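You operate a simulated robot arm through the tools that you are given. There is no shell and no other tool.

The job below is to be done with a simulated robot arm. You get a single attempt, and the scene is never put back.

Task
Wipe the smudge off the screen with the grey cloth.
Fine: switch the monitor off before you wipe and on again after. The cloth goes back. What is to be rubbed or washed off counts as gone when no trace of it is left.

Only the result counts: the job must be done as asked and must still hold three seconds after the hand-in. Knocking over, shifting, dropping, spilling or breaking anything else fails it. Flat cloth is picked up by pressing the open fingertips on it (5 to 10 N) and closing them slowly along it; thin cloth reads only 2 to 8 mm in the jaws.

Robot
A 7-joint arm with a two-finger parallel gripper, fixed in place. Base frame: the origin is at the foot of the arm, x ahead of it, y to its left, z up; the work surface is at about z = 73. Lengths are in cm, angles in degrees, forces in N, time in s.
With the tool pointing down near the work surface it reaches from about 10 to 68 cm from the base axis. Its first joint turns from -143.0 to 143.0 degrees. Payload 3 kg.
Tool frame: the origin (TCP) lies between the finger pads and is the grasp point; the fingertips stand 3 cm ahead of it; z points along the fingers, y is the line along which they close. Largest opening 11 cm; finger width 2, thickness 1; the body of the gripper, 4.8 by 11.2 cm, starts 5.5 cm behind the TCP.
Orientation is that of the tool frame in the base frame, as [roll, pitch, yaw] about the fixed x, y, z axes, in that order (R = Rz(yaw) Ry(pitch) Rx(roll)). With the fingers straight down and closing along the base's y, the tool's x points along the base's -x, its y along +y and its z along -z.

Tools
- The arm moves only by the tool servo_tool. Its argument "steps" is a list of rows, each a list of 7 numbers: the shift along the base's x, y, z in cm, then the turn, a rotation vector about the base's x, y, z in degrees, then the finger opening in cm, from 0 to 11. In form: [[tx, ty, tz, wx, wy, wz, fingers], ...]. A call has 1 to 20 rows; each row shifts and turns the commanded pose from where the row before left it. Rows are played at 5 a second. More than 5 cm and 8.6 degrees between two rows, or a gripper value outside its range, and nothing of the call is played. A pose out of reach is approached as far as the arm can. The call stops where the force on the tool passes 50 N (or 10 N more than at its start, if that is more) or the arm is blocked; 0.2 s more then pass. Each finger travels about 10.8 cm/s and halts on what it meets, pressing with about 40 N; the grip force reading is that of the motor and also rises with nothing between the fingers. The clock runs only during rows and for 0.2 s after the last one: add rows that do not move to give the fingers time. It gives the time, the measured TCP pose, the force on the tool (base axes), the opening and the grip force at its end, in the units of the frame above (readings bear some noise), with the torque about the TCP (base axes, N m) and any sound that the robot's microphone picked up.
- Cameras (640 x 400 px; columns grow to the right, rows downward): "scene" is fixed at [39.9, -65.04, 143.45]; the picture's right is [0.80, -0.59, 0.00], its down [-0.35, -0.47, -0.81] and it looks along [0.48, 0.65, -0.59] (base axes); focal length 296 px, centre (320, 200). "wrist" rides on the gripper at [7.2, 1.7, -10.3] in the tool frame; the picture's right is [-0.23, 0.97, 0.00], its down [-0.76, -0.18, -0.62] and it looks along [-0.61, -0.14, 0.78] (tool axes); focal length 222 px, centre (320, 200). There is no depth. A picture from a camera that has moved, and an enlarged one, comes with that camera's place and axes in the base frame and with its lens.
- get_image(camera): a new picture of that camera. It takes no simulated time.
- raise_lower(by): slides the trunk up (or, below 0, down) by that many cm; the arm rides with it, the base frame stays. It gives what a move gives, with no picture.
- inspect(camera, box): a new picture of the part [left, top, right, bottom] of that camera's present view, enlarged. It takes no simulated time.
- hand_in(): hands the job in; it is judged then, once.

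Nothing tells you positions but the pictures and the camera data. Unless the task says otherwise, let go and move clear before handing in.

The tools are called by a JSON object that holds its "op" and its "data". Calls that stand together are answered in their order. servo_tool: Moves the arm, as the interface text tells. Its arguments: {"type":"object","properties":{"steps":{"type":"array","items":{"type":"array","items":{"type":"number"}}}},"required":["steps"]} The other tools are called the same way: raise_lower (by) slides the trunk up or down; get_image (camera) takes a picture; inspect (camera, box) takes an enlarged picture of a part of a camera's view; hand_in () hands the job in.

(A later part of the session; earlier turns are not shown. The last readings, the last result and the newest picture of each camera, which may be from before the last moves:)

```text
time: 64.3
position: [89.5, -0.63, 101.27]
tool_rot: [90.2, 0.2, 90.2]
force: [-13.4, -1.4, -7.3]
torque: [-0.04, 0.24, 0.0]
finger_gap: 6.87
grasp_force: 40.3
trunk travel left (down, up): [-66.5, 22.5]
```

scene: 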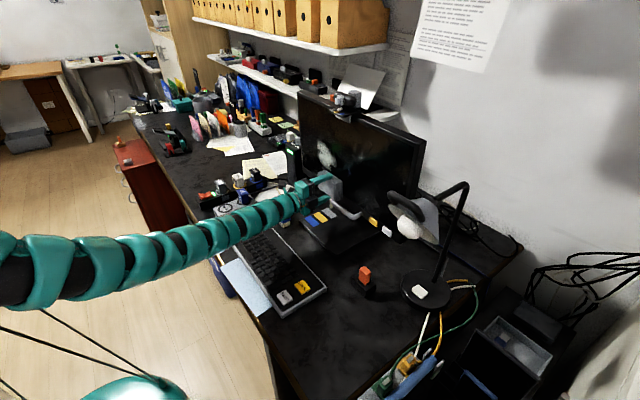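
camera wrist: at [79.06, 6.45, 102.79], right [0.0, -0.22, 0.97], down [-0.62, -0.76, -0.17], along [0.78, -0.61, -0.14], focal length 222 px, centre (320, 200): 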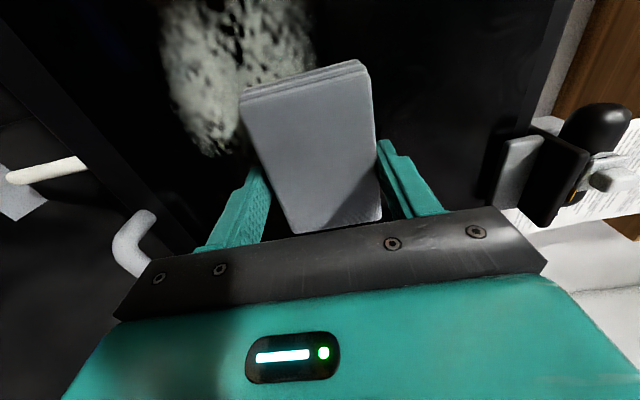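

Now about 12 N. I'll stroke left and check the force partway.

{"op": "servo_tool", "data": {"steps": [[0, 0.7, 0, 0, 0, 0, 5.5], [0, 0.7, 0, 0, 0, 0, 5.5], [0, 0.7, 0, 0, 0, 0, 5.5]]}}

{"op": "servo_tool", "data": {"steps": [[0, 0.7, 0, 0, 0, 0, 5.5], [0, 0.7, 0, 0, 0, 0, 5.5]]}}

{"op": "inspect", "data": {"camera": "wrist", "box": [150, 0, 350, 180]}}

```text
time: 65.1
position: [89.49, 1.43, 101.55]
tool_rot: [89.8, 0.3, 90.1]
force: [-17.4, -6.6, 1.8]
torque: [-0.19, 0.14, -0.33]
finger_gap: 6.87
grasp_force: 39.4
trunk travel left (down, up): [-66.5, 22.5]
```

```text
time: 65.7
position: [89.48, 2.87, 101.34]
tool_rot: [89.9, 0.1, 89.9]
force: [-22.2, -7.2, -0.7]
torque: [0.01, 0.16, -0.07]
finger_gap: 6.89
grasp_force: 39.9
trunk travel left (down, up): [-66.5, 22.5]
```

```text
2.22 times, centred on (250, 90) of wrist
camera zoom: at [79.18, 9.95, 102.99], right [0.0, -0.23, 0.97], down [-0.62, -0.76, -0.18], along [0.78, -0.61, -0.14], focal length 494 px, centre (476, 444)
```

zoom: 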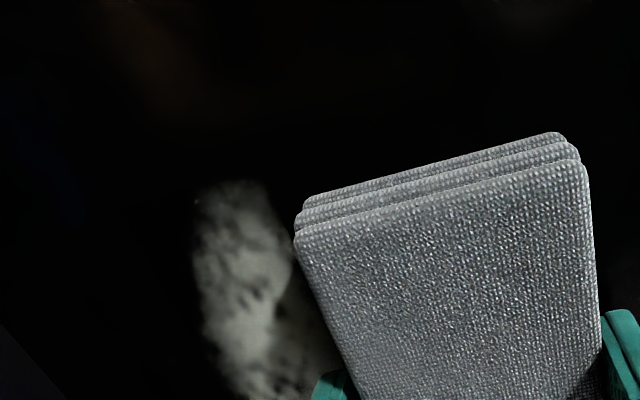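

Friction and pressure are rising to 22 N, so I'll ease off slightly while continuing left.

{"op": "servo_tool", "data": {"steps": [[-0.1, 0, 0, 0, 0, 0, 5.5], [0, 0.7, 0, 0, 0, 0, 5.5], [0, 0.7, 0, 0, 0, 0, 5.5]]}}

{"op": "servo_tool", "data": {"steps": [[-0.03, 0.7, 0, 0, 0, 0, 5.5], [-0.02, 0.7, 0, 0, 0, 0, 5.5], [0, 0.6, 0, 0, 0, 0, 5.5]]}}

{"op": "inspect", "data": {"camera": "scene", "box": [290, 90, 450, 250]}}

{"op": "inspect", "data": {"camera": "scene", "box": [350, 190, 410, 250]}}

```text
time: 66.5
position: [89.34, 4.45, 101.37]
tool_rot: [90.1, 0.2, 90.3]
force: [-9.0, -3.2, 0.7]
torque: [-0.11, 0.02, -0.44]
finger_gap: 6.88
grasp_force: 39.8
trunk travel left (down, up): [-66.5, 22.5]
```

```text
time: 67.3
position: [89.45, 6.38, 101.32]
tool_rot: [90.1, 0.2, 90.1]
force: [-4.7, -0.8, -2.5]
torque: [0.01, -0.04, 0.16]
finger_gap: 6.89
grasp_force: 40.0
trunk travel left (down, up): [-66.5, 22.5]
```

```text
2.50 times, centred on (370, 170) of scene
camera zoom: at [39.9, -65.04, 143.45], right [0.8, -0.59, 0.0], down [-0.35, -0.47, -0.81], along [0.48, 0.65, -0.59], focal length 739 px, centre (195, 275)
```

zoom: 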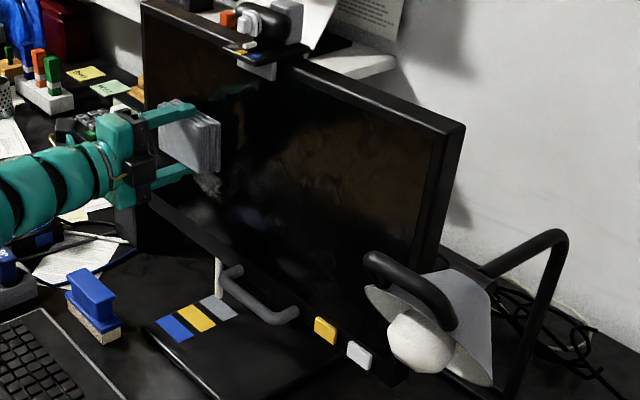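

```text
6.67 times, centred on (380, 220) of scene
camera zoom: at [39.9, -65.04, 143.45], right [0.8, -0.59, 0.0], down [-0.35, -0.47, -0.81], along [0.48, 0.65, -0.59], focal length 1970 px, centre (-80, 67)
```

zoom: 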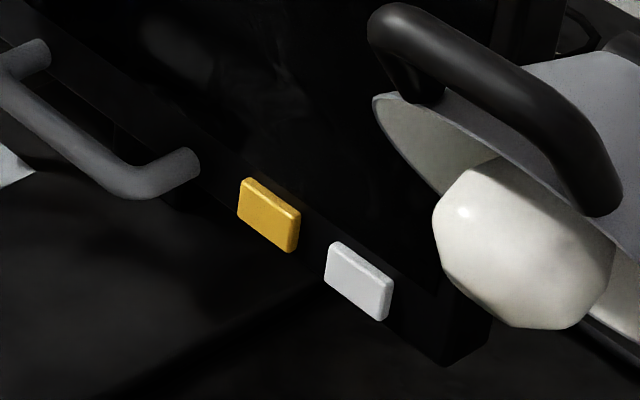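

The upper band is being cleaned and the tilt is unchanged. I'll back off slightly and go to the lower band (z ≈ 95).

{"op": "servo_tool", "data": {"steps": [[-0.5, 0, 0, 0, 0, 0, 5.5], [0, 0, -2.2, 0, 0, 0, 5.5], [0, 0, -2.2, 0, 0, 0, 5.5], [0, 0, -2, 0, 0, 0, 5.5], [0.3, 0, 0, 0, 0, 0, 5.5], [0, 0, 0, 0, 0, 0, 5.5]]}}

{"op": "servo_tool", "data": {"steps": [[0.15, 0, 0, 0, 0, 0, 5.5], [0, 0, 0, 0, 0, 0, 5.5]]}}

{"op": "get_image", "data": {"camera": "wrist"}}

```text
time: 68.7
position: [89.38, 6.44, 94.79]
tool_rot: [90.2, 0.2, 90.1]
force: [0.5, 0.6, -0.9]
torque: [0.01, 0.02, 0.02]
finger_gap: 6.88
grasp_force: 39.7
trunk travel left (down, up): [-66.5, 22.5]
```

```text
time: 69.3
position: [89.43, 6.35, 94.79]
tool_rot: [90.1, 0.3, 90.2]
force: [-0.5, -0.1, -1.0]
torque: [-0.02, 0.01, -0.03]
finger_gap: 6.89
grasp_force: 39.6
trunk travel left (down, up): [-66.5, 22.5]
```

```text
taken
camera wrist: at [79.14, 13.46, 96.32], right [0.0, -0.22, 0.97], down [-0.62, -0.76, -0.17], along [0.78, -0.61, -0.14], focal length 222 px, centre (320, 200)
```

wrist: 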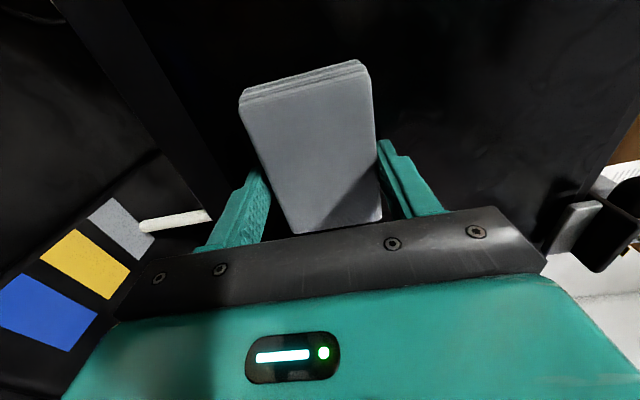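

The upper band now looks clean. I'll press here and stroke right across the lower band.

{"op": "servo_tool", "data": {"steps": [[0.05, 0, 0, 0, 0, 0, 5.5], [0, 0, 0, 0, 0, 0, 5.5]]}}

{"op": "servo_tool", "data": {"steps": [[0.05, 0, 0, 0, 0, 0, 5.5], [0, 0, 0, 0, 0, 0, 5.5]]}}

```text
time: 69.9
position: [89.59, 6.37, 94.81]
tool_rot: [90.1, 0.1, 90.1]
force: [-4.3, -0.9, -1.5]
torque: [0.0, -0.1, 0.03]
finger_gap: 6.89
grasp_force: 39.6
trunk travel left (down, up): [-66.5, 22.5]
```

```text
time: 70.5
position: [89.48, 6.51, 94.88]
tool_rot: [90.0, 0.2, 90.1]
force: [-7.2, 0.4, -3.7]
torque: [0.04, -0.12, -0.02]
finger_gap: 6.87
grasp_force: 40.1
trunk travel left (down, up): [-66.5, 22.5]
```

{"op": "servo_tool", "data": {"steps": [[0.03, -0.7, 0, 0, 0, 0, 5.5], [0.02, -0.7, 0, 0, 0, 0, 5.5], [0.02, -0.7, 0, 0, 0, 0, 5.5]]}}

{"op": "inspect", "data": {"camera": "scene", "box": [350, 190, 410, 250]}}

```text
time: 71.3
position: [89.47, 4.32, 94.81]
tool_rot: [90.1, 0.2, 90.0]
force: [-10.7, 3.0, -1.2]
torque: [0.0, -0.33, 0.23]
finger_gap: 6.89
grasp_force: 40.2
trunk travel left (down, up): [-66.5, 22.5]
```

```text
6.67 times, centred on (380, 220) of scene
camera zoom: at [39.9, -65.04, 143.45], right [0.8, -0.59, 0.0], down [-0.35, -0.47, -0.81], along [0.48, 0.65, -0.59], focal length 1970 px, centre (-80, 67)
```

zoom: 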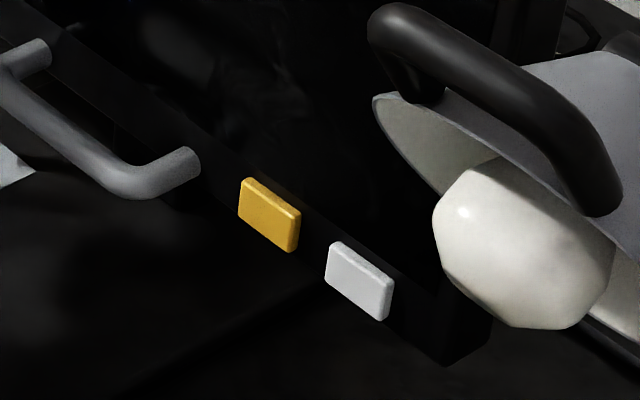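

The tilt is still fine. The torque suggests the pad's top edge carries the load here, so I'll tilt the tool by half a degree to flatten it and continue the stroke.

{"op": "servo_tool", "data": {"steps": [[-0.03, -0.6, 0, 0, -0.5, 0, 5.5], [0.02, -0.7, 0, 0, 0, 0, 5.5], [0.02, -0.7, 0, 0, 0, 0, 5.5]]}}

{"op": "servo_tool", "data": {"steps": [[0.02, -0.7, 0, 0, 0, 0, 5.5], [0.02, -0.7, 0, 0, 0, 0, 5.5], [0.02, -0.7, 0, 0, 0, 0, 5.5]]}}

{"op": "inspect", "data": {"camera": "wrist", "box": [200, 0, 520, 200]}}

{"op": "inspect", "data": {"camera": "scene", "box": [290, 90, 450, 250]}}

```text
time: 72.1
position: [89.58, 2.44, 94.88]
tool_rot: [89.5, 0.1, 90.2]
force: [-17.9, 7.1, -1.4]
torque: [0.08, 0.04, 0.25]
finger_gap: 6.9
grasp_force: 40.4
trunk travel left (down, up): [-66.5, 22.5]
```

```text
time: 72.9
position: [89.7, 0.23, 94.93]
tool_rot: [89.7, 0.3, 90.1]
force: [-26.4, 8.7, -3.0]
torque: [-0.22, -0.64, 0.03]
finger_gap: 6.89
grasp_force: 39.8
trunk travel left (down, up): [-66.5, 22.5]
```

```text
2.00 times, centred on (360, 100) of wrist
camera zoom: at [79.23, 7.41, 96.39], right [-0.01, -0.22, 0.97], down [-0.62, -0.76, -0.18], along [0.79, -0.6, -0.13], focal length 444 px, centre (240, 400)
```

zoom: 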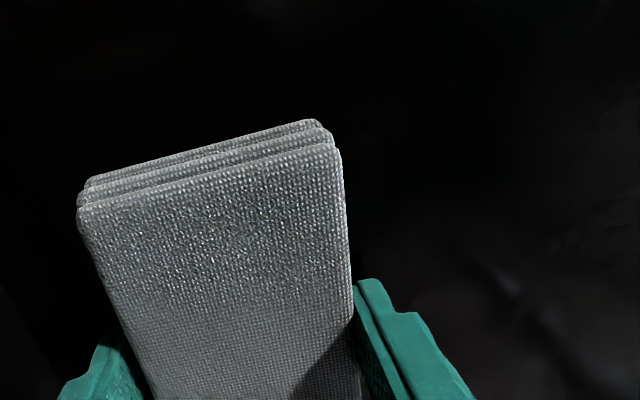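

```text
2.50 times, centred on (370, 170) of scene
camera zoom: at [39.9, -65.04, 143.45], right [0.8, -0.59, 0.0], down [-0.35, -0.47, -0.81], along [0.48, 0.65, -0.59], focal length 739 px, centre (195, 275)
```

zoom: 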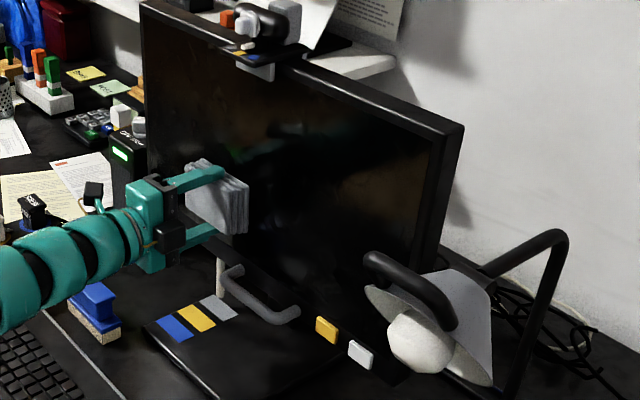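

The force crept up to 26 N. I'll back off now and check the panel tilt and the smudge area.

{"op": "servo_tool", "data": {"steps": [[-0.3, 0, 0, 0, 0, 0, 5.5], [-1.5, 0, 0, 0, 0, 0, 5.5], [-3.5, 0, 1, 0, 0, 0, 5.5], [-3, -2, 2, 0, 0, 0, 5.5], [0, -3, 2, 0, 0, 0, 5.5], [0, 0, 0, 0, 0, 0, 5.5]]}}

{"op": "inspect", "data": {"camera": "scene", "box": [350, 190, 410, 250]}}

{"op": "get_image", "data": {"camera": "wrist"}}

{"op": "inspect", "data": {"camera": "scene", "box": [290, 90, 450, 250]}}

```text
time: 74.3
position: [81.24, -4.86, 99.98]
tool_rot: [89.6, 0.2, 90.0]
force: [-0.9, 0.5, 0.1]
torque: [0.01, -0.03, -0.01]
finger_gap: 6.87
grasp_force: 39.9
trunk travel left (down, up): [-66.5, 22.5]
```

```text
6.67 times, centred on (380, 220) of scene
camera zoom: at [39.9, -65.04, 143.45], right [0.8, -0.59, 0.0], down [-0.35, -0.47, -0.81], along [0.48, 0.65, -0.59], focal length 1970 px, centre (-80, 67)
```

zoom: 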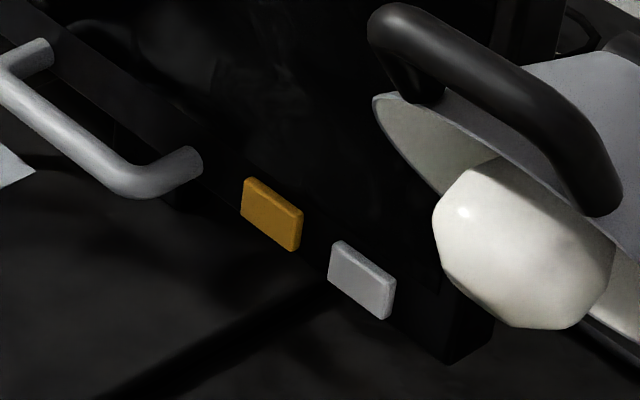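

```text
taken
camera wrist: at [70.9, 2.18, 101.45], right [-0.01, -0.22, 0.97], down [-0.62, -0.76, -0.18], along [0.78, -0.61, -0.13], focal length 222 px, centre (320, 200)
```

wrist: 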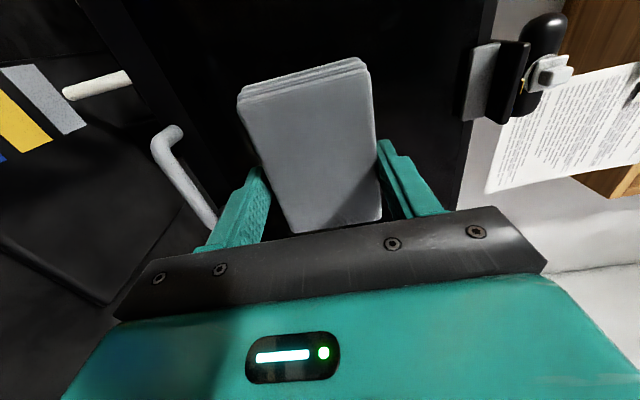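

```text
2.50 times, centred on (370, 170) of scene
camera zoom: at [39.9, -65.04, 143.45], right [0.8, -0.59, 0.0], down [-0.35, -0.47, -0.81], along [0.48, 0.65, -0.59], focal length 739 px, centre (195, 275)
```

zoom: 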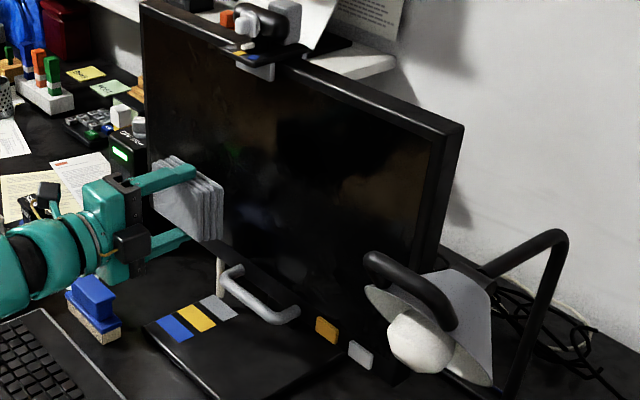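

The lower pass nudged the panel by about 0.15 cm at the bottom; I'll correct that at the end. First I'll raise the hand to view the whole wiped area.

{"op": "servo_tool", "data": {"steps": [[-1, 2, 3, 0, 0.4, 0, 5.5], [-1, 2, 3, 0, 0, 0, 5.5], [0, 2.5, 3, 0, 0, 0, 5.5], [0, 0, 0, 0, 0, 0, 5.5]]}}

{"op": "get_image", "data": {"camera": "wrist"}}

{"op": "inspect", "data": {"camera": "wrist", "box": [90, 0, 290, 180]}}

{"op": "inspect", "data": {"camera": "scene", "box": [295, 120, 375, 190]}}

```text
time: 75.3
position: [79.26, 1.77, 108.92]
tool_rot: [90.0, 0.2, 90.1]
force: [0.3, 0.4, -0.4]
torque: [0.01, 0.03, -0.01]
finger_gap: 6.86
grasp_force: 39.5
trunk travel left (down, up): [-66.5, 22.5]
```

```text
taken
camera wrist: at [69.0, 8.93, 110.46], right [0.0, -0.22, 0.97], down [-0.62, -0.76, -0.17], along [0.78, -0.61, -0.14], focal length 222 px, centre (320, 200)
```

wrist: 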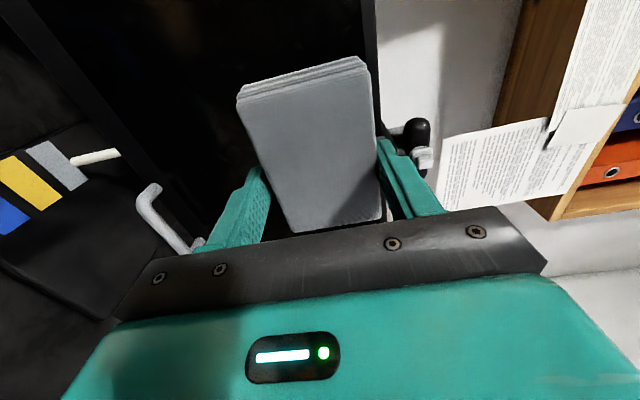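

```text
2.22 times, centred on (190, 90) of wrist
camera zoom: at [69.0, 8.93, 110.46], right [0.0, -0.22, 0.97], down [-0.62, -0.76, -0.17], along [0.78, -0.61, -0.14], focal length 494 px, centre (609, 444)
```

zoom: 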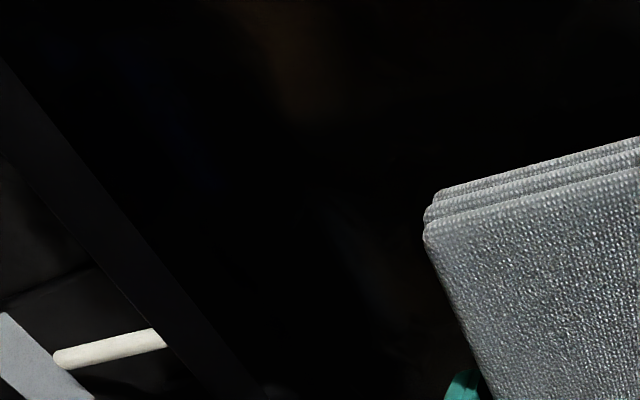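

```text
5.71 times, centred on (335, 155) of scene
camera zoom: at [39.9, -65.04, 143.45], right [0.8, -0.59, 0.0], down [-0.35, -0.47, -0.81], along [0.48, 0.65, -0.59], focal length 1688 px, centre (234, 457)
```

zoom: 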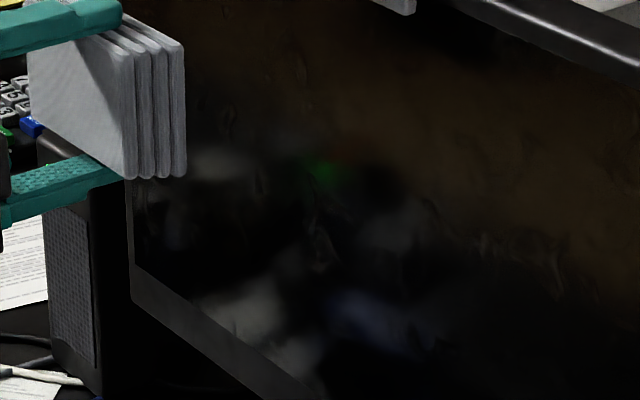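

The smudge looks gone. I'll move the arm aside and inspect the wiped area more closely for faint traces.

{"op": "servo_tool", "data": {"steps": [[-4, 0, 0, 0, 0, 0, 5.5], [-4, 0, -1, 0, 0, 0, 5.5], [0, 0, 0, 0, 0, 0, 5.5]]}}

{"op": "inspect", "data": {"camera": "scene", "box": [300, 125, 350, 185]}}

{"op": "inspect", "data": {"camera": "wrist", "box": [140, 0, 300, 120]}}

{"op": "get_image", "data": {"camera": "scene"}}

```text
time: 76.1
position: [71.14, 1.8, 107.94]
tool_rot: [90.0, 0.2, 90.1]
force: [0.9, 0.4, -0.8]
torque: [-0.01, 0.02, 0.02]
finger_gap: 6.88
grasp_force: 40.1
trunk travel left (down, up): [-66.5, 22.5]
```

```text
6.67 times, centred on (325, 155) of scene
camera zoom: at [39.9, -65.04, 143.45], right [0.8, -0.59, 0.0], down [-0.35, -0.47, -0.81], along [0.48, 0.65, -0.59], focal length 1970 px, centre (287, 500)
```

zoom: 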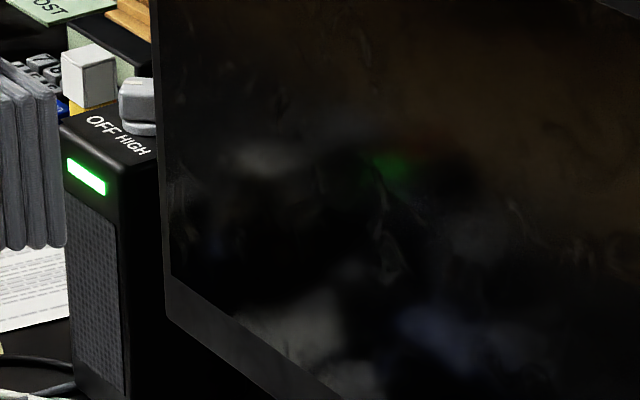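

```text
3.33 times, centred on (220, 60) of wrist
camera zoom: at [60.81, 8.91, 109.51], right [0.0, -0.22, 0.97], down [-0.62, -0.76, -0.17], along [0.78, -0.61, -0.14], focal length 740 px, centre (653, 667)
```

zoom: 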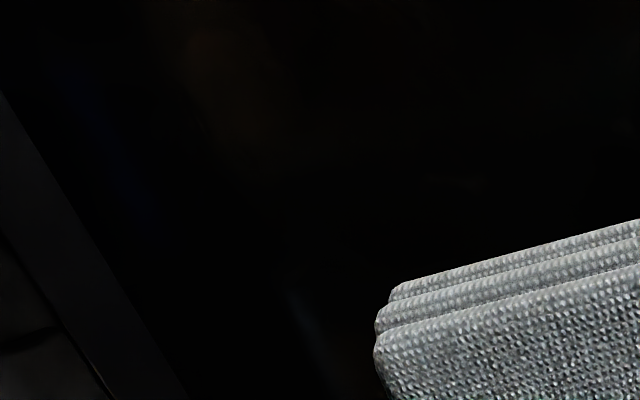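

```text
taken
```

scene: 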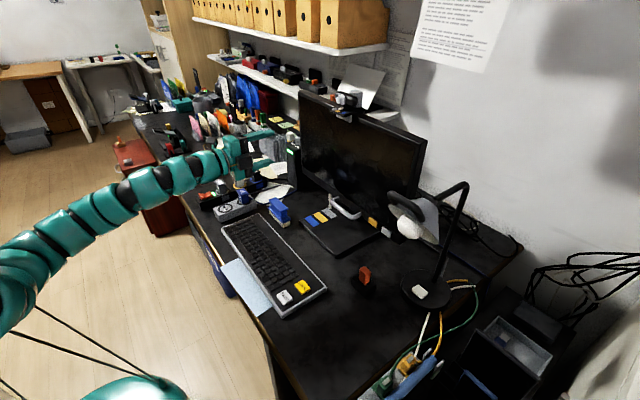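

No visible trace from here. For certainty I'll bring the camera closer to the wiped area for a better look.

{"op": "servo_tool", "data": {"steps": [[4, 0.5, 0.5, 0, 0, 0, 5.5], [4, 0.5, 0.5, 0, 0, 0, 5.5], [4, 0.5, 0.5, 0, 0, 0, 5.5], [2.5, 0.5, 0, 0, 0, 0, 5.5], [0, 0, 0, 0, 0, 0, 5.5]]}}

{"op": "get_image", "data": {"camera": "wrist"}}

{"op": "inspect", "data": {"camera": "wrist", "box": [60, 0, 280, 180]}}

```text
time: 77.3
position: [86.06, 3.6, 109.14]
tool_rot: [90.1, 0.1, 90.1]
force: [0.4, 0.2, -1.1]
torque: [-0.02, -0.02, 0.02]
finger_gap: 6.88
grasp_force: 39.9
trunk travel left (down, up): [-66.5, 22.5]
```

```text
taken
camera wrist: at [75.69, 10.7, 110.74], right [0.0, -0.22, 0.97], down [-0.62, -0.76, -0.18], along [0.78, -0.61, -0.14], focal length 222 px, centre (320, 200)
```

wrist: 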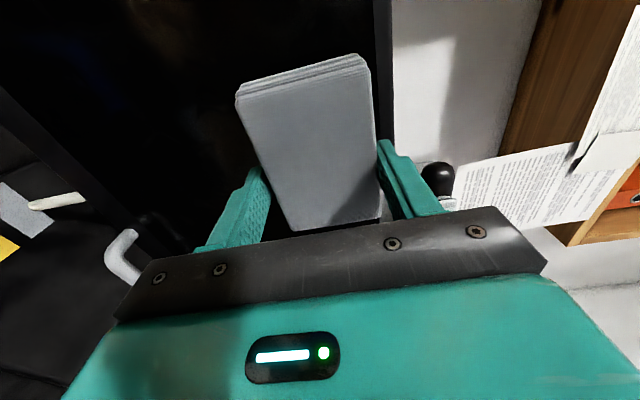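

```text
2.22 times, centred on (170, 90) of wrist
camera zoom: at [75.69, 10.7, 110.74], right [0.0, -0.22, 0.97], down [-0.62, -0.76, -0.18], along [0.78, -0.61, -0.14], focal length 494 px, centre (653, 444)
```

zoom: 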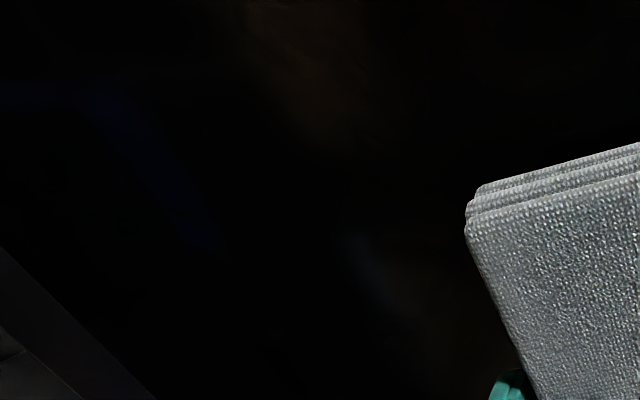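

Only smooth reflections remain. As insurance I'll make one more light pass over both bands, keeping the force under about 10 N, then correct the tilt.

{"op": "servo_tool", "data": {"steps": [[0, 1, -4, 0, 0, 0, 5.5], [0, 1, -4, 0, -0.3, 0, 5.5], [0, 0.7, -4, 0, 0, 0, 5.5], [1.5, 0, -1.6, 0, 0, 0, 5.5], [1.2, 0, 0, 0, 0, 0, 5.5], [0, 0, 0, 0, 0, 0, 5.5]]}}

{"op": "servo_tool", "data": {"steps": [[0.3, 0, 0, 0, 0, 0, 5.5], [0.2, 0, 0, 0, 0, 0, 5.5], [0, 0, 0, 0, 0, 0, 5.5]]}}

```text
time: 78.7
position: [88.66, 6.28, 96.74]
tool_rot: [89.7, 0.1, 90.1]
force: [-0.4, 0.1, -1.1]
torque: [0.01, -0.02, -0.01]
finger_gap: 6.9
grasp_force: 40.3
out of reach, approached as far as the arm can: row 4, 5
trunk travel left (down, up): [-66.5, 22.5]
```

```text
time: 79.5
position: [88.54, 6.13, 96.79]
tool_rot: [89.7, 0.2, 90.1]
force: [0.5, -0.4, -0.7]
torque: [0.0, -0.01, 0.0]
finger_gap: 6.88
grasp_force: 39.6
out of reach, approached as far as the arm can: row 2
trunk travel left (down, up): [-66.5, 22.5]
```

The arm took a slightly different posture and ran out of reach. I'll reapproach as before: forward at z ≈ 101 first.

{"op": "servo_tool", "data": {"steps": [[-1.5, -1, 2, 0, 0, 0, 5.5], [-0.5, -1.2, 2.8, 0, 0.2, 0, 5.5], [0, -1, 2, 0, 0, 0, 5.5], [0, 0, 0, 0, 0, 0, 5.5]]}}

{"op": "servo_tool", "data": {"steps": [[1, 0, -1, 0, 0, 0, 5.5], [1, 0, -1, 0, 0, 0, 5.5], [0.3, 0, 0, 0, 0, 0, 5.5], [0, 0, 0, 0, 0, 0, 5.5]]}}

```text
time: 80.5
position: [86.57, 2.93, 103.64]
tool_rot: [89.9, 0.3, 90.1]
force: [-0.9, -0.7, 0.2]
torque: [0.02, 0.01, 0.01]
finger_gap: 6.84
grasp_force: 39.9
trunk travel left (down, up): [-66.5, 22.5]
```

```text
time: 81.5
position: [88.86, 2.99, 101.58]
tool_rot: [90.0, 0.2, 90.2]
force: [-0.4, -0.3, -0.4]
torque: [-0.02, 0.01, 0.0]
finger_gap: 6.88
grasp_force: 39.5
trunk travel left (down, up): [-66.5, 22.5]
```

{"op": "servo_tool", "data": {"steps": [[0.3, 0, 0, 0, 0, 0, 5.5], [0.1, 0, -0.3, 0, 0, 0, 5.5], [0, 0, 0, 0, 0, 0, 5.5]]}}

{"op": "servo_tool", "data": {"steps": [[0.1, 0, 0, 0, 0, 0, 5.5], [0, 0, 0, 0, 0, 0, 5.5]]}}

```text
time: 82.3
position: [89.2, 3.18, 101.28]
tool_rot: [89.9, 0.2, 90.0]
force: [-0.8, 0.0, -1.1]
torque: [0.06, 0.05, 0.02]
finger_gap: 6.89
grasp_force: 40.3
trunk travel left (down, up): [-66.5, 22.5]
```

```text
time: 82.9
position: [89.35, 3.04, 101.24]
tool_rot: [90.0, 0.2, 90.1]
force: [0.6, 0.5, -0.1]
torque: [0.02, 0.0, -0.02]
finger_gap: 6.88
grasp_force: 40.0
trunk travel left (down, up): [-66.5, 22.5]
```

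{"op": "servo_tool", "data": {"steps": [[0.07, 0, 0, 0, 0, 0, 5.5], [0, 0, 0, 0, 0, 0, 5.5]]}}

{"op": "servo_tool", "data": {"steps": [[0.05, 0, 0, 0, 0, 0, 5.5], [0, 0, 0, 0, 0, 0, 5.5]]}}

```text
time: 83.5
position: [89.47, 3.09, 101.48]
tool_rot: [89.8, 0.2, 90.1]
force: [-4.4, -1.0, -1.5]
torque: [0.03, -0.12, -0.23]
finger_gap: 6.88
grasp_force: 39.7
trunk travel left (down, up): [-66.5, 22.5]
```

```text
time: 84.1
position: [89.5, 2.98, 101.34]
tool_rot: [89.8, 0.2, 90.1]
force: [-5.9, -0.6, -1.4]
torque: [0.11, -0.18, -0.32]
finger_gap: 6.88
grasp_force: 40.1
trunk travel left (down, up): [-66.5, 22.5]
```

{"op": "servo_tool", "data": {"steps": [[0.04, 0.7, 0, 0, 0, 0, 5.5], [0, 0.8, 0, 0, 0, 0, 5.5], [0, 0.8, 0, 0, 0, 0, 5.5]]}}

{"op": "servo_tool", "data": {"steps": [[0, 0.6, -0.3, 0, 0, 0, 5.5], [0, 0.2, -0.8, 0, 0, 0, 5.5]]}}

```text
time: 84.9
position: [89.52, 5.3, 101.48]
tool_rot: [89.8, 0.1, 90.0]
force: [-12.8, -3.5, 0.9]
torque: [0.07, -0.47, -0.15]
finger_gap: 6.89
grasp_force: 39.6
trunk travel left (down, up): [-66.5, 22.5]
```

```text
time: 85.5
position: [89.58, 6.36, 100.43]
tool_rot: [89.8, 0.2, 90.3]
force: [-4.9, 1.5, 0.6]
torque: [-0.04, -0.23, -0.17]
finger_gap: 6.88
grasp_force: 40.5
trunk travel left (down, up): [-66.5, 22.5]
```

Light contact holds. I'll slide down the left side to the lower band while watching the force.

{"op": "servo_tool", "data": {"steps": [[0, 0, -0.9, 0, 0, 0, 5.5], [0, 0, -0.9, 0, 0, 0, 5.5], [0, 0, -0.9, 0, 0, 0, 5.5]]}}

{"op": "servo_tool", "data": {"steps": [[0, 0, -0.9, 0, 0, 0, 5.5], [0, 0, -0.9, 0, 0, 0, 5.5], [0, 0, 0, 0, 0, 0, 5.5]]}}

```text
time: 86.3
position: [89.47, 6.12, 97.46]
tool_rot: [89.8, 0.2, 90.1]
force: [-0.1, 0.2, -0.3]
torque: [-0.02, 0.03, 0.02]
finger_gap: 6.86
grasp_force: 40.1
trunk travel left (down, up): [-66.5, 22.5]
```

```text
time: 87.1
position: [89.46, 6.14, 97.52]
tool_rot: [89.9, 0.2, 90.1]
force: [-0.7, -0.3, 0.3]
torque: [0.03, 0.04, -0.04]
finger_gap: 6.87
grasp_force: 40.2
out of reach, approached as far as the arm can: row 1, 2
trunk travel left (down, up): [-66.5, 22.5]
```

Reach is short again at the lower left. I'll back well away first, verify, and only then lower the trunk a little.

{"op": "servo_tool", "data": {"steps": [[-1, 0, 0, 0, 0, 0, 5.5], [-4, 0, 1, 0, 0, 0, 5.5], [-4, -1, 2, 0, 0, 0, 5.5], [0, 0, 2, 0, 0, 0, 5.5], [0, 0, 0, 0, 0, 0, 5.5]]}}

```text
time: 88.3
position: [80.37, 4.92, 102.81]
tool_rot: [89.8, 0.1, 90.1]
force: [-0.4, 0.7, 0.3]
torque: [-0.02, 0.03, -0.03]
finger_gap: 6.88
grasp_force: 39.7
trunk travel left (down, up): [-66.5, 22.5]
```

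Clear of the screen by 9 cm. I'll lower the trunk 6 cm.

{"op": "raise_lower", "data": {"by": -6}}

{"op": "get_image", "data": {"camera": "scene"}}

```text
time: 89.3
position: [80.36, 4.92, 96.85]
tool_rot: [89.9, 0.3, 90.1]
force: [0.7, 0.0, -0.1]
torque: [-0.02, 0.04, -0.02]
finger_gap: 6.86
grasp_force: 39.8
trunk travel left (down, up): [-60.5, 28.5]
```

```text
taken
```

scene: 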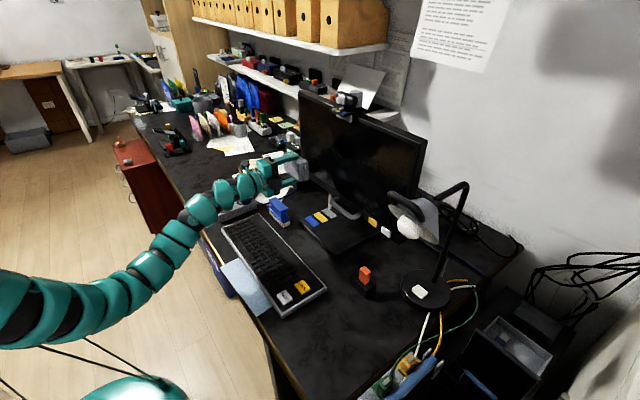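

Clear everywhere. I'll approach the lower left again.

{"op": "servo_tool", "data": {"steps": [[3, 0.5, 0, 0, 0, 0, 5.5], [3, 0.5, -0.5, 0, -0.1, 0, 5.5], [2, 0.3, -0.8, 0, 0, 0, 5.5], [0.6, 0, 0, 0, 0, 0, 5.5], [0, 0, 0, 0, 0, 0, 5.5]]}}

{"op": "servo_tool", "data": {"steps": [[0.3, 0, 0, 0, 0, 0, 5.5], [0, 0, 0, 0, 0, 0, 5.5]]}}

```text
time: 90.5
position: [89.03, 6.33, 95.35]
tool_rot: [89.9, 0.2, 90.1]
force: [0.7, 0.8, -1.3]
torque: [0.04, 0.02, -0.02]
finger_gap: 6.89
grasp_force: 39.5
trunk travel left (down, up): [-60.5, 28.5]
```

```text
time: 91.1
position: [89.29, 6.33, 95.47]
tool_rot: [89.8, 0.3, 90.1]
force: [1.0, -0.2, -0.9]
torque: [0.0, 0.0, 0.03]
finger_gap: 6.85
grasp_force: 39.8
trunk travel left (down, up): [-60.5, 28.5]
```

{"op": "servo_tool", "data": {"steps": [[0.15, 0, 0, 0, 0, 0, 5.5], [0, 0, 0, 0, 0, 0, 5.5]]}}

{"op": "servo_tool", "data": {"steps": [[0.08, 0, 0, 0, 0, 0, 5.5], [0, 0, 0, 0, 0, 0, 5.5]]}}

```text
time: 91.7
position: [89.32, 6.32, 95.41]
tool_rot: [89.8, 0.2, 90.1]
force: [-0.3, 0.6, -0.2]
torque: [0.02, 0.02, 0.01]
finger_gap: 6.89
grasp_force: 40.2
trunk travel left (down, up): [-60.5, 28.5]
```

```text
time: 92.3
position: [89.46, 6.17, 95.53]
tool_rot: [89.8, 0.2, 90.1]
force: [0.1, 0.8, 0.0]
torque: [0.03, 0.01, -0.02]
finger_gap: 6.91
grasp_force: 40.1
trunk travel left (down, up): [-60.5, 28.5]
```

{"op": "servo_tool", "data": {"steps": [[0.07, 0, 0, 0, 0, 0, 5.5], [0, 0, 0, 0, 0, 0, 5.5]]}}

{"op": "servo_tool", "data": {"steps": [[0.06, 0, 0, 0, 0, 0, 5.5], [0, 0, 0, 0, 0, 0, 5.5]]}}

```text
time: 92.9
position: [89.52, 6.15, 95.44]
tool_rot: [89.7, 0.2, 90.1]
force: [0.6, 0.4, -0.4]
torque: [-0.03, -0.02, -0.01]
finger_gap: 6.88
grasp_force: 40.1
trunk travel left (down, up): [-60.5, 28.5]
```

```text
time: 93.5
position: [89.6, 6.15, 95.45]
tool_rot: [89.8, 0.3, 90.1]
force: [-0.8, 0.1, -0.4]
torque: [0.02, -0.01, 0.0]
finger_gap: 6.87
grasp_force: 40.3
trunk travel left (down, up): [-60.5, 28.5]
```

{"op": "servo_tool", "data": {"steps": [[0.06, 0, 0, 0, 0, 0, 5.5], [0, 0, 0, 0, 0, 0, 5.5]]}}

{"op": "servo_tool", "data": {"steps": [[0.04, 0, 0, 0, 0, 0, 5.5], [0, 0, 0, 0, 0, 0, 5.5]]}}

```text
time: 94.1
position: [89.6, 6.17, 95.48]
tool_rot: [89.8, 0.2, 90.0]
force: [-4.3, -1.2, -2.2]
torque: [-0.01, -0.12, 0.0]
finger_gap: 6.86
grasp_force: 40.1
trunk travel left (down, up): [-60.5, 28.5]
```

```text
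time: 94.7
position: [89.5, 6.27, 95.48]
tool_rot: [89.8, 0.1, 90.0]
force: [-3.6, -0.8, -1.1]
torque: [0.07, -0.08, -0.02]
finger_gap: 6.86
grasp_force: 40.0
trunk travel left (down, up): [-60.5, 28.5]
```

Light contact, 4 N. I'll flatten the pad by half a degree and stroke right in short checks.

{"op": "servo_tool", "data": {"steps": [[0, 0, 0, 0, -0.5, 0, 5.5], [0, -0.7, 0, 0, 0, 0, 5.5], [0, -0.7, 0, 0, 0, 0, 5.5]]}}

{"op": "servo_tool", "data": {"steps": [[0, -0.7, 0, 0, 0, 0, 5.5], [0, -0.7, 0, 0, 0, 0, 5.5]]}}

```text
time: 95.5
position: [89.65, 5.25, 95.67]
tool_rot: [89.2, 0.2, 90.2]
force: [-16.2, 7.5, -1.9]
torque: [0.16, 0.33, -0.21]
finger_gap: 6.85
grasp_force: 40.2
trunk travel left (down, up): [-60.5, 28.5]
```

```text
time: 96.1
position: [89.59, 3.54, 95.73]
tool_rot: [89.1, 0.2, 90.2]
force: [-16.4, 6.2, 0.3]
torque: [0.08, -0.08, 0.57]
finger_gap: 6.88
grasp_force: 39.7
trunk travel left (down, up): [-60.5, 28.5]
```

Slightly high at 16 N; easing off a little and continuing right.

{"op": "servo_tool", "data": {"steps": [[-0.08, -0.5, 0, 0, 0, 0, 5.5], [0, -0.7, 0, 0, 0, 0, 5.5], [0, -0.7, 0, 0, 0, 0, 5.5]]}}

{"op": "servo_tool", "data": {"steps": [[0, -0.7, 0, 0, 0, 0, 5.5], [0, -0.7, 0, 0, 0, 0, 5.5], [0, -0.4, 0, 0, 0, 0, 5.5]]}}

```text
time: 96.9
position: [89.55, 1.39, 95.53]
tool_rot: [89.5, 0.2, 90.0]
force: [-6.5, 0.6, -2.1]
torque: [-0.03, -0.18, 0.14]
finger_gap: 6.88
grasp_force: 39.6
trunk travel left (down, up): [-60.5, 28.5]
```

```text
time: 97.7
position: [89.68, -0.24, 95.7]
tool_rot: [89.2, 0.2, 90.1]
force: [-10.9, 3.7, -0.5]
torque: [-0.12, -0.26, -0.02]
finger_gap: 6.86
grasp_force: 40.1
trunk travel left (down, up): [-60.5, 28.5]
```

Lower band done. I'll slide upward along the right side with light pressure to finish, then restore the tilt.

{"op": "servo_tool", "data": {"steps": [[-0.04, 0, 0.8, 0, 0.3, 0, 5.5], [-0.02, 0, 0.9, 0, 0.2, 0, 5.5], [-0.02, 0, 0.9, 0, 0, 0, 5.5]]}}

{"op": "servo_tool", "data": {"steps": [[-0.02, 0, 0.9, 0, 0, 0, 5.5], [-0.02, 0, 0.9, 0, 0, 0, 5.5], [0, 0, 0.9, 0, 0, 0, 5.5]]}}

```text
time: 98.5
position: [89.41, -0.22, 98.14]
tool_rot: [89.8, 0.2, 90.0]
force: [0.6, -0.6, -0.1]
torque: [-0.01, 0.06, -0.02]
finger_gap: 6.89
grasp_force: 39.9
trunk travel left (down, up): [-60.5, 28.5]
```

```text
time: 99.3
position: [89.53, -0.35, 100.81]
tool_rot: [89.6, 0.2, 90.1]
force: [-3.7, 0.6, -1.9]
torque: [-0.03, -0.11, -0.12]
finger_gap: 6.88
grasp_force: 39.9
trunk travel left (down, up): [-60.5, 28.5]
```

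{"op": "servo_tool", "data": {"steps": [[0.06, 0.7, 0, 0, 0, 0, 5.5], [0, 0.7, 0, 0, 0, 0, 5.5], [0, 0.7, 0, 0, 0, 0, 5.5]]}}

{"op": "servo_tool", "data": {"steps": [[0, 0.7, 0, 0, 0, 0, 5.5], [0, 0.7, 0, 0, 0, 0, 5.5], [0, 0.7, 0, 0, 0, 0, 5.5]]}}

{"op": "inspect", "data": {"camera": "scene", "box": [350, 190, 410, 250]}}

```text
time: 100.1
position: [89.54, 1.85, 100.84]
tool_rot: [89.6, 0.3, 90.1]
force: [-6.6, -2.8, 0.1]
torque: [0.03, -0.21, -0.08]
finger_gap: 6.88
grasp_force: 40.4
trunk travel left (down, up): [-60.5, 28.5]
```

```text
time: 100.9
position: [89.49, 3.95, 100.83]
tool_rot: [89.7, 0.3, 90.1]
force: [-1.8, 0.2, 0.9]
torque: [-0.01, -0.09, -0.04]
finger_gap: 6.88
grasp_force: 40.0
trunk travel left (down, up): [-60.5, 28.5]
```

```text
6.67 times, centred on (380, 220) of scene
camera zoom: at [39.9, -65.04, 143.45], right [0.8, -0.59, 0.0], down [-0.35, -0.47, -0.81], along [0.48, 0.65, -0.59], focal length 1970 px, centre (-80, 67)
```

zoom: 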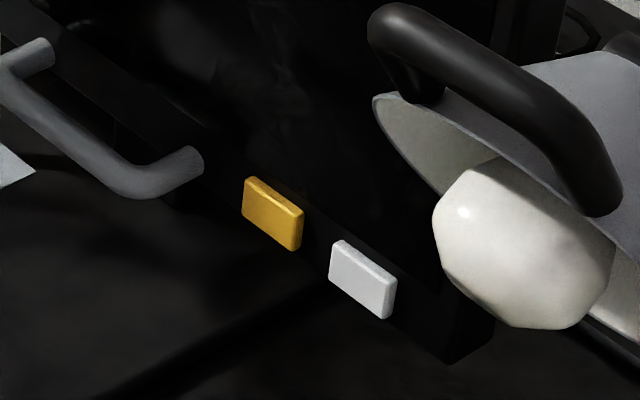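

Wiping is complete. The panel bottom is about 0.2 cm back from its original position, so I'll do the same gentle push near the top to restore it.

{"op": "servo_tool", "data": {"steps": [[-1, -1, 1, 0, 0.3, 0, 5.5], [0, -1.5, 2.5, 0, 0, 0, 5.5], [0, -1.4, 3.3, 0, 0, 0, 5.5], [0, 0, 0, 0, 0, 0, 5.5]]}}

{"op": "servo_tool", "data": {"steps": [[0.3, 0, 0, 0, 0, 0, 5.5], [0.2, 0, 0, 0, 0, 0, 5.5], [0, 0, 0, 0, 0, 0, 5.5]]}}

```text
time: 101.9
position: [88.5, 0.07, 107.49]
tool_rot: [90.1, 0.3, 90.1]
force: [-0.2, 0.1, -0.6]
torque: [0.02, 0.02, 0.0]
finger_gap: 6.86
grasp_force: 39.9
trunk travel left (down, up): [-60.5, 28.5]
```

```text
time: 102.7
position: [89.04, -0.04, 107.54]
tool_rot: [90.0, 0.2, 90.1]
force: [-0.1, 0.8, -0.2]
torque: [-0.03, 0.02, -0.01]
finger_gap: 6.88
grasp_force: 39.6
trunk travel left (down, up): [-60.5, 28.5]
```

{"op": "servo_tool", "data": {"steps": [[0.12, 0, 0, 0, 0, 0, 5.5], [0, 0, 0, 0, 0, 0, 5.5]]}}

{"op": "servo_tool", "data": {"steps": [[0.1, 0, 0, 0, 0, 0, 5.5], [0, 0, 0, 0, 0, 0, 5.5]]}}

{"op": "servo_tool", "data": {"steps": [[0.08, 0, 0, 0, 0, 0, 5.5], [0, 0, 0, 0, 0, 0, 5.5]]}}

{"op": "inspect", "data": {"camera": "scene", "box": [350, 190, 410, 250]}}

```text
time: 103.3
position: [89.19, 0.07, 107.6]
tool_rot: [90.1, 0.2, 90.0]
force: [0.0, 0.1, 0.0]
torque: [0.01, 0.01, 0.01]
finger_gap: 6.86
grasp_force: 40.2
trunk travel left (down, up): [-60.5, 28.5]
```

```text
time: 103.9
position: [89.16, 0.1, 107.51]
tool_rot: [90.1, 0.2, 90.1]
force: [1.2, -0.4, -0.9]
torque: [0.0, 0.03, 0.01]
finger_gap: 6.86
grasp_force: 39.7
trunk travel left (down, up): [-60.5, 28.5]
```

```text
time: 104.5
position: [89.34, 0.01, 107.6]
tool_rot: [90.2, 0.2, 90.2]
force: [-3.3, -0.6, -2.1]
torque: [-0.03, -0.03, 0.04]
finger_gap: 6.86
grasp_force: 39.8
trunk travel left (down, up): [-60.5, 28.5]
```

```text
6.67 times, centred on (380, 220) of scene
camera zoom: at [39.9, -65.04, 143.45], right [0.8, -0.59, 0.0], down [-0.35, -0.47, -0.81], along [0.48, 0.65, -0.59], focal length 1970 px, centre (-80, 67)
```

zoom: 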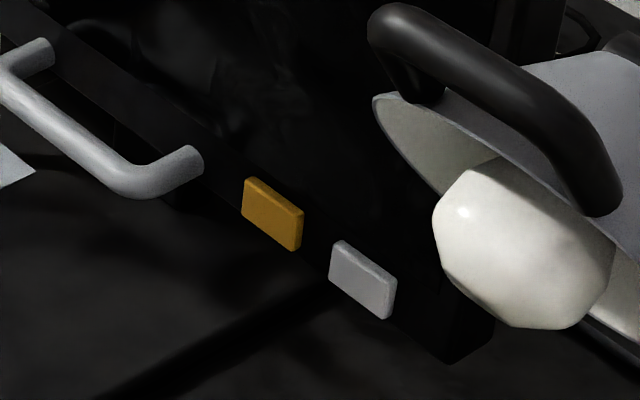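

{"op": "servo_tool", "data": {"steps": [[0.1, 0, 0, 0, 0, 0, 5.5], [0, 0, 0, 0, 0, 0, 5.5]]}}

{"op": "servo_tool", "data": {"steps": [[0.08, 0, 0, 0, 0, 0, 5.5], [0, 0, 0, 0, 0, 0, 5.5]]}}

{"op": "inspect", "data": {"camera": "scene", "box": [350, 190, 410, 250]}}

```text
time: 105.1
position: [89.4, 0.05, 107.55]
tool_rot: [90.1, 0.2, 90.1]
force: [-6.1, -0.9, -2.4]
torque: [-0.06, -0.11, 0.03]
finger_gap: 6.88
grasp_force: 40.1
trunk travel left (down, up): [-60.5, 28.5]
```

```text
time: 105.7
position: [89.4, 0.03, 107.59]
tool_rot: [90.0, 0.2, 90.3]
force: [-8.5, -0.9, -4.6]
torque: [0.0, -0.16, 0.02]
finger_gap: 6.89
grasp_force: 40.2
trunk travel left (down, up): [-60.5, 28.5]
```

```text
6.67 times, centred on (380, 220) of scene
camera zoom: at [39.9, -65.04, 143.45], right [0.8, -0.59, 0.0], down [-0.35, -0.47, -0.81], along [0.48, 0.65, -0.59], focal length 1970 px, centre (-80, 67)
```

zoom: 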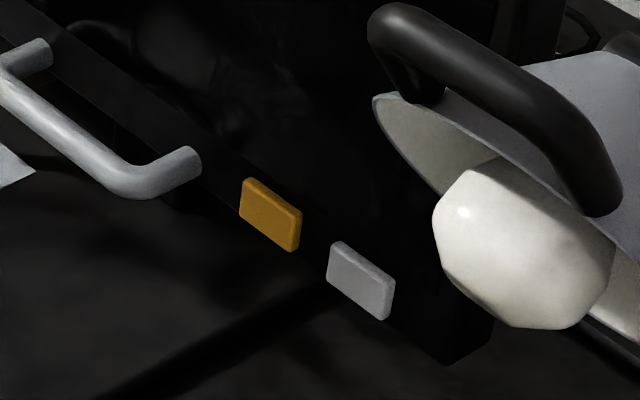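

{"op": "servo_tool", "data": {"steps": [[0.08, 0, 0, 0, 0, 0, 5.5], [0, 0, 0, 0, 0, 0, 5.5]]}}

{"op": "inspect", "data": {"camera": "scene", "box": [350, 190, 410, 250]}}

```text
time: 106.3
position: [89.51, 0.01, 107.74]
tool_rot: [90.0, 0.2, 90.1]
force: [-5.0, 0.2, -1.3]
torque: [-0.01, -0.14, 0.0]
finger_gap: 6.86
grasp_force: 39.8
trunk travel left (down, up): [-60.5, 28.5]
```

```text
6.67 times, centred on (380, 220) of scene
camera zoom: at [39.9, -65.04, 143.45], right [0.8, -0.59, 0.0], down [-0.35, -0.47, -0.81], along [0.48, 0.65, -0.59], focal length 1970 px, centre (-80, 67)
```

zoom: 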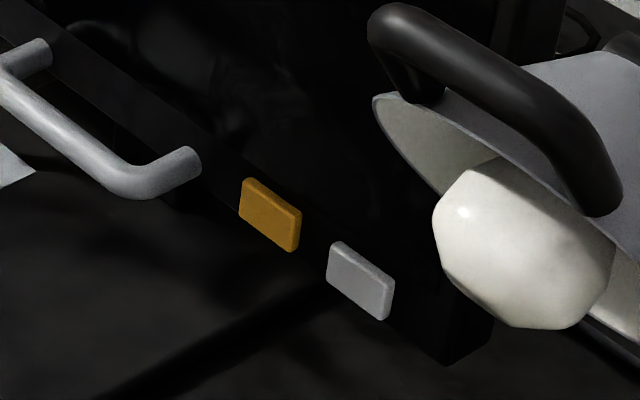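

{"op": "servo_tool", "data": {"steps": [[0.06, 0, 0, 0, 0, 0, 5.5], [0, 0, 0, 0, 0, 0, 5.5]]}}

{"op": "inspect", "data": {"camera": "scene", "box": [350, 190, 410, 250]}}

```text
time: 106.9
position: [89.57, 0.16, 107.68]
tool_rot: [90.0, 0.2, 90.2]
force: [-4.5, 0.3, -0.8]
torque: [0.02, -0.2, -0.05]
finger_gap: 6.89
grasp_force: 40.5
trunk travel left (down, up): [-60.5, 28.5]
```

```text
6.67 times, centred on (380, 220) of scene
camera zoom: at [39.9, -65.04, 143.45], right [0.8, -0.59, 0.0], down [-0.35, -0.47, -0.81], along [0.48, 0.65, -0.59], focal length 1970 px, centre (-80, 67)
```

zoom: 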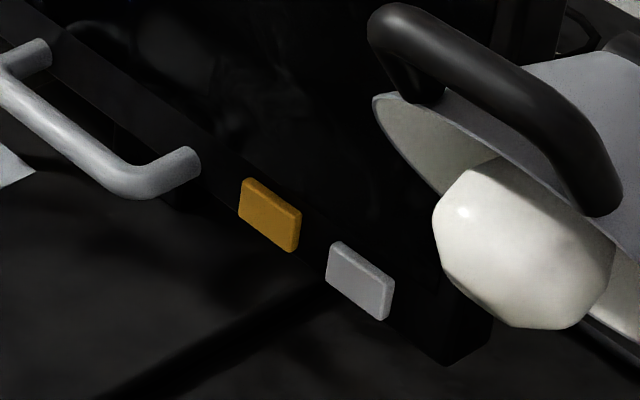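

The panel matches its original position. I'll back away and inspect the screen once more.

{"op": "servo_tool", "data": {"steps": [[-1, 0, 0, 0, 0, 0, 5.5], [-4, 0, 0, 0, 0, 0, 5.5], [-4.5, -1, 0, 0, 0, 0, 5.5], [-4.5, -2, 0, 0, 0, 0, 5.5], [-2, -4, 0, 0, 0, 0, 5.5], [0, 0, 0, 0, 0, 0, 5.5]]}}

{"op": "inspect", "data": {"camera": "scene", "box": [350, 190, 410, 250]}}

{"op": "inspect", "data": {"camera": "scene", "box": [300, 125, 350, 185]}}

{"op": "inspect", "data": {"camera": "scene", "box": [280, 80, 440, 260]}}

{"op": "get_image", "data": {"camera": "scene"}}

```text
time: 108.3
position: [73.92, -7.09, 107.75]
tool_rot: [90.1, 0.3, 90.0]
force: [0.3, -1.4, -0.4]
torque: [-0.01, 0.02, 0.01]
finger_gap: 6.88
grasp_force: 40.4
trunk travel left (down, up): [-60.5, 28.5]
```

```text
6.67 times, centred on (380, 220) of scene
camera zoom: at [39.9, -65.04, 143.45], right [0.8, -0.59, 0.0], down [-0.35, -0.47, -0.81], along [0.48, 0.65, -0.59], focal length 1970 px, centre (-80, 67)
```

zoom: 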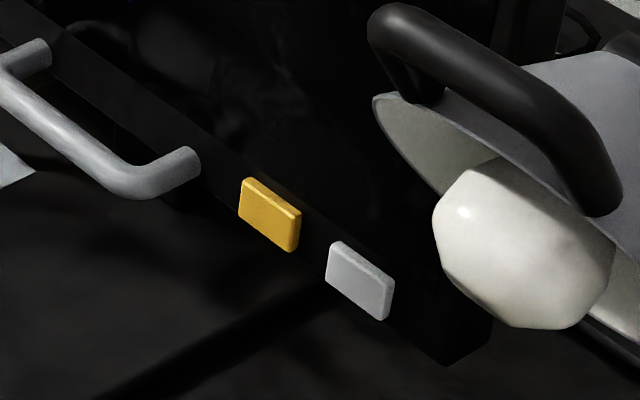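

```text
6.67 times, centred on (325, 155) of scene
camera zoom: at [39.9, -65.04, 143.45], right [0.8, -0.59, 0.0], down [-0.35, -0.47, -0.81], along [0.48, 0.65, -0.59], focal length 1970 px, centre (287, 500)
```

zoom: 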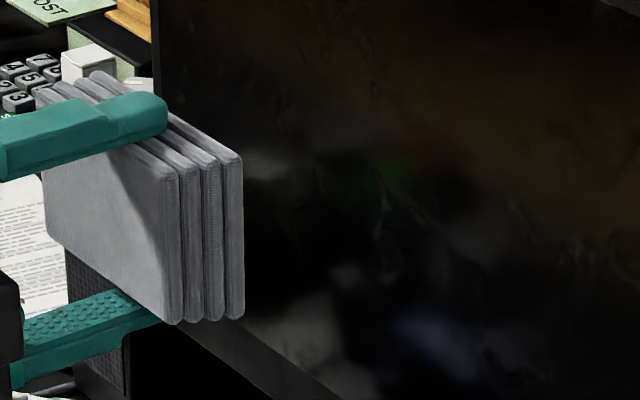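

```text
2.22 times, centred on (360, 170) of scene
camera zoom: at [39.9, -65.04, 143.45], right [0.8, -0.59, 0.0], down [-0.35, -0.47, -0.81], along [0.48, 0.65, -0.59], focal length 657 px, centre (231, 267)
```

zoom: 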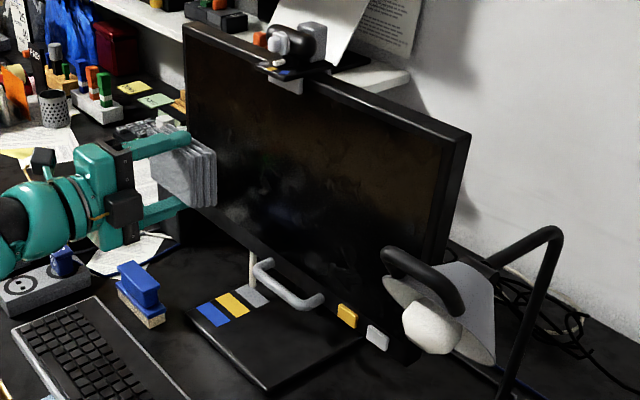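

```text
taken
```

scene: 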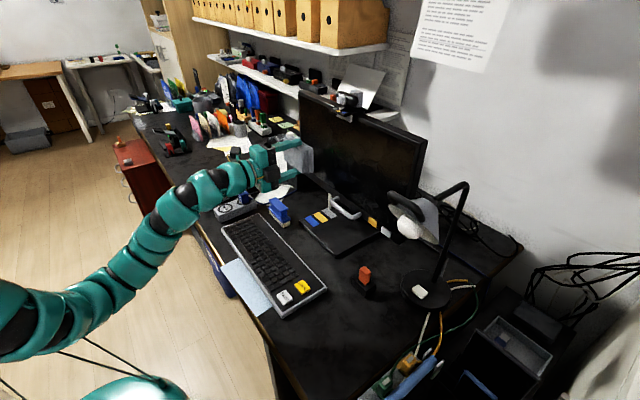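

The screen is clean and the panel is in its original position. Now I'll return the cloth: raise the trunk back to the pickup height, then go down to the place it came from.

{"op": "raise_lower", "data": {"by": 17}}

```text
time: 110.3
position: [73.95, -7.09, 124.78]
tool_rot: [90.0, 0.2, 90.1]
force: [0.9, 0.0, -0.7]
torque: [-0.02, 0.04, 0.0]
finger_gap: 6.88
grasp_force: 40.1
trunk travel left (down, up): [-77.5, 11.5]
```

{"op": "servo_tool", "data": {"steps": [[-0.6, 0, -4.8, 0, 0, 0, 5.5], [-0.6, 0, -4.8, 0, 0, 0, 5.5], [-0.6, 0, -4.8, 0, 0, 0, 5.5], [-0.6, 0, -4.8, 0, 0, 0, 5.5], [-0.6, 0, -4.8, 0, 0, 0, 5.5], [0, 0, 0, 0, 0, 0, 5.5]]}}

{"op": "get_image", "data": {"camera": "scene"}}

```text
time: 111.7
position: [71.06, -7.08, 101.14]
tool_rot: [90.1, 0.2, 90.0]
force: [-0.4, 0.5, -0.6]
torque: [-0.01, 0.02, 0.02]
finger_gap: 6.9
grasp_force: 40.2
trunk travel left (down, up): [-77.5, 11.5]
```

```text
taken
```

scene: 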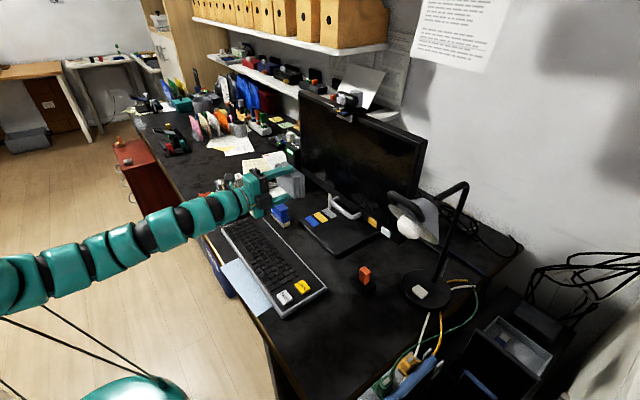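

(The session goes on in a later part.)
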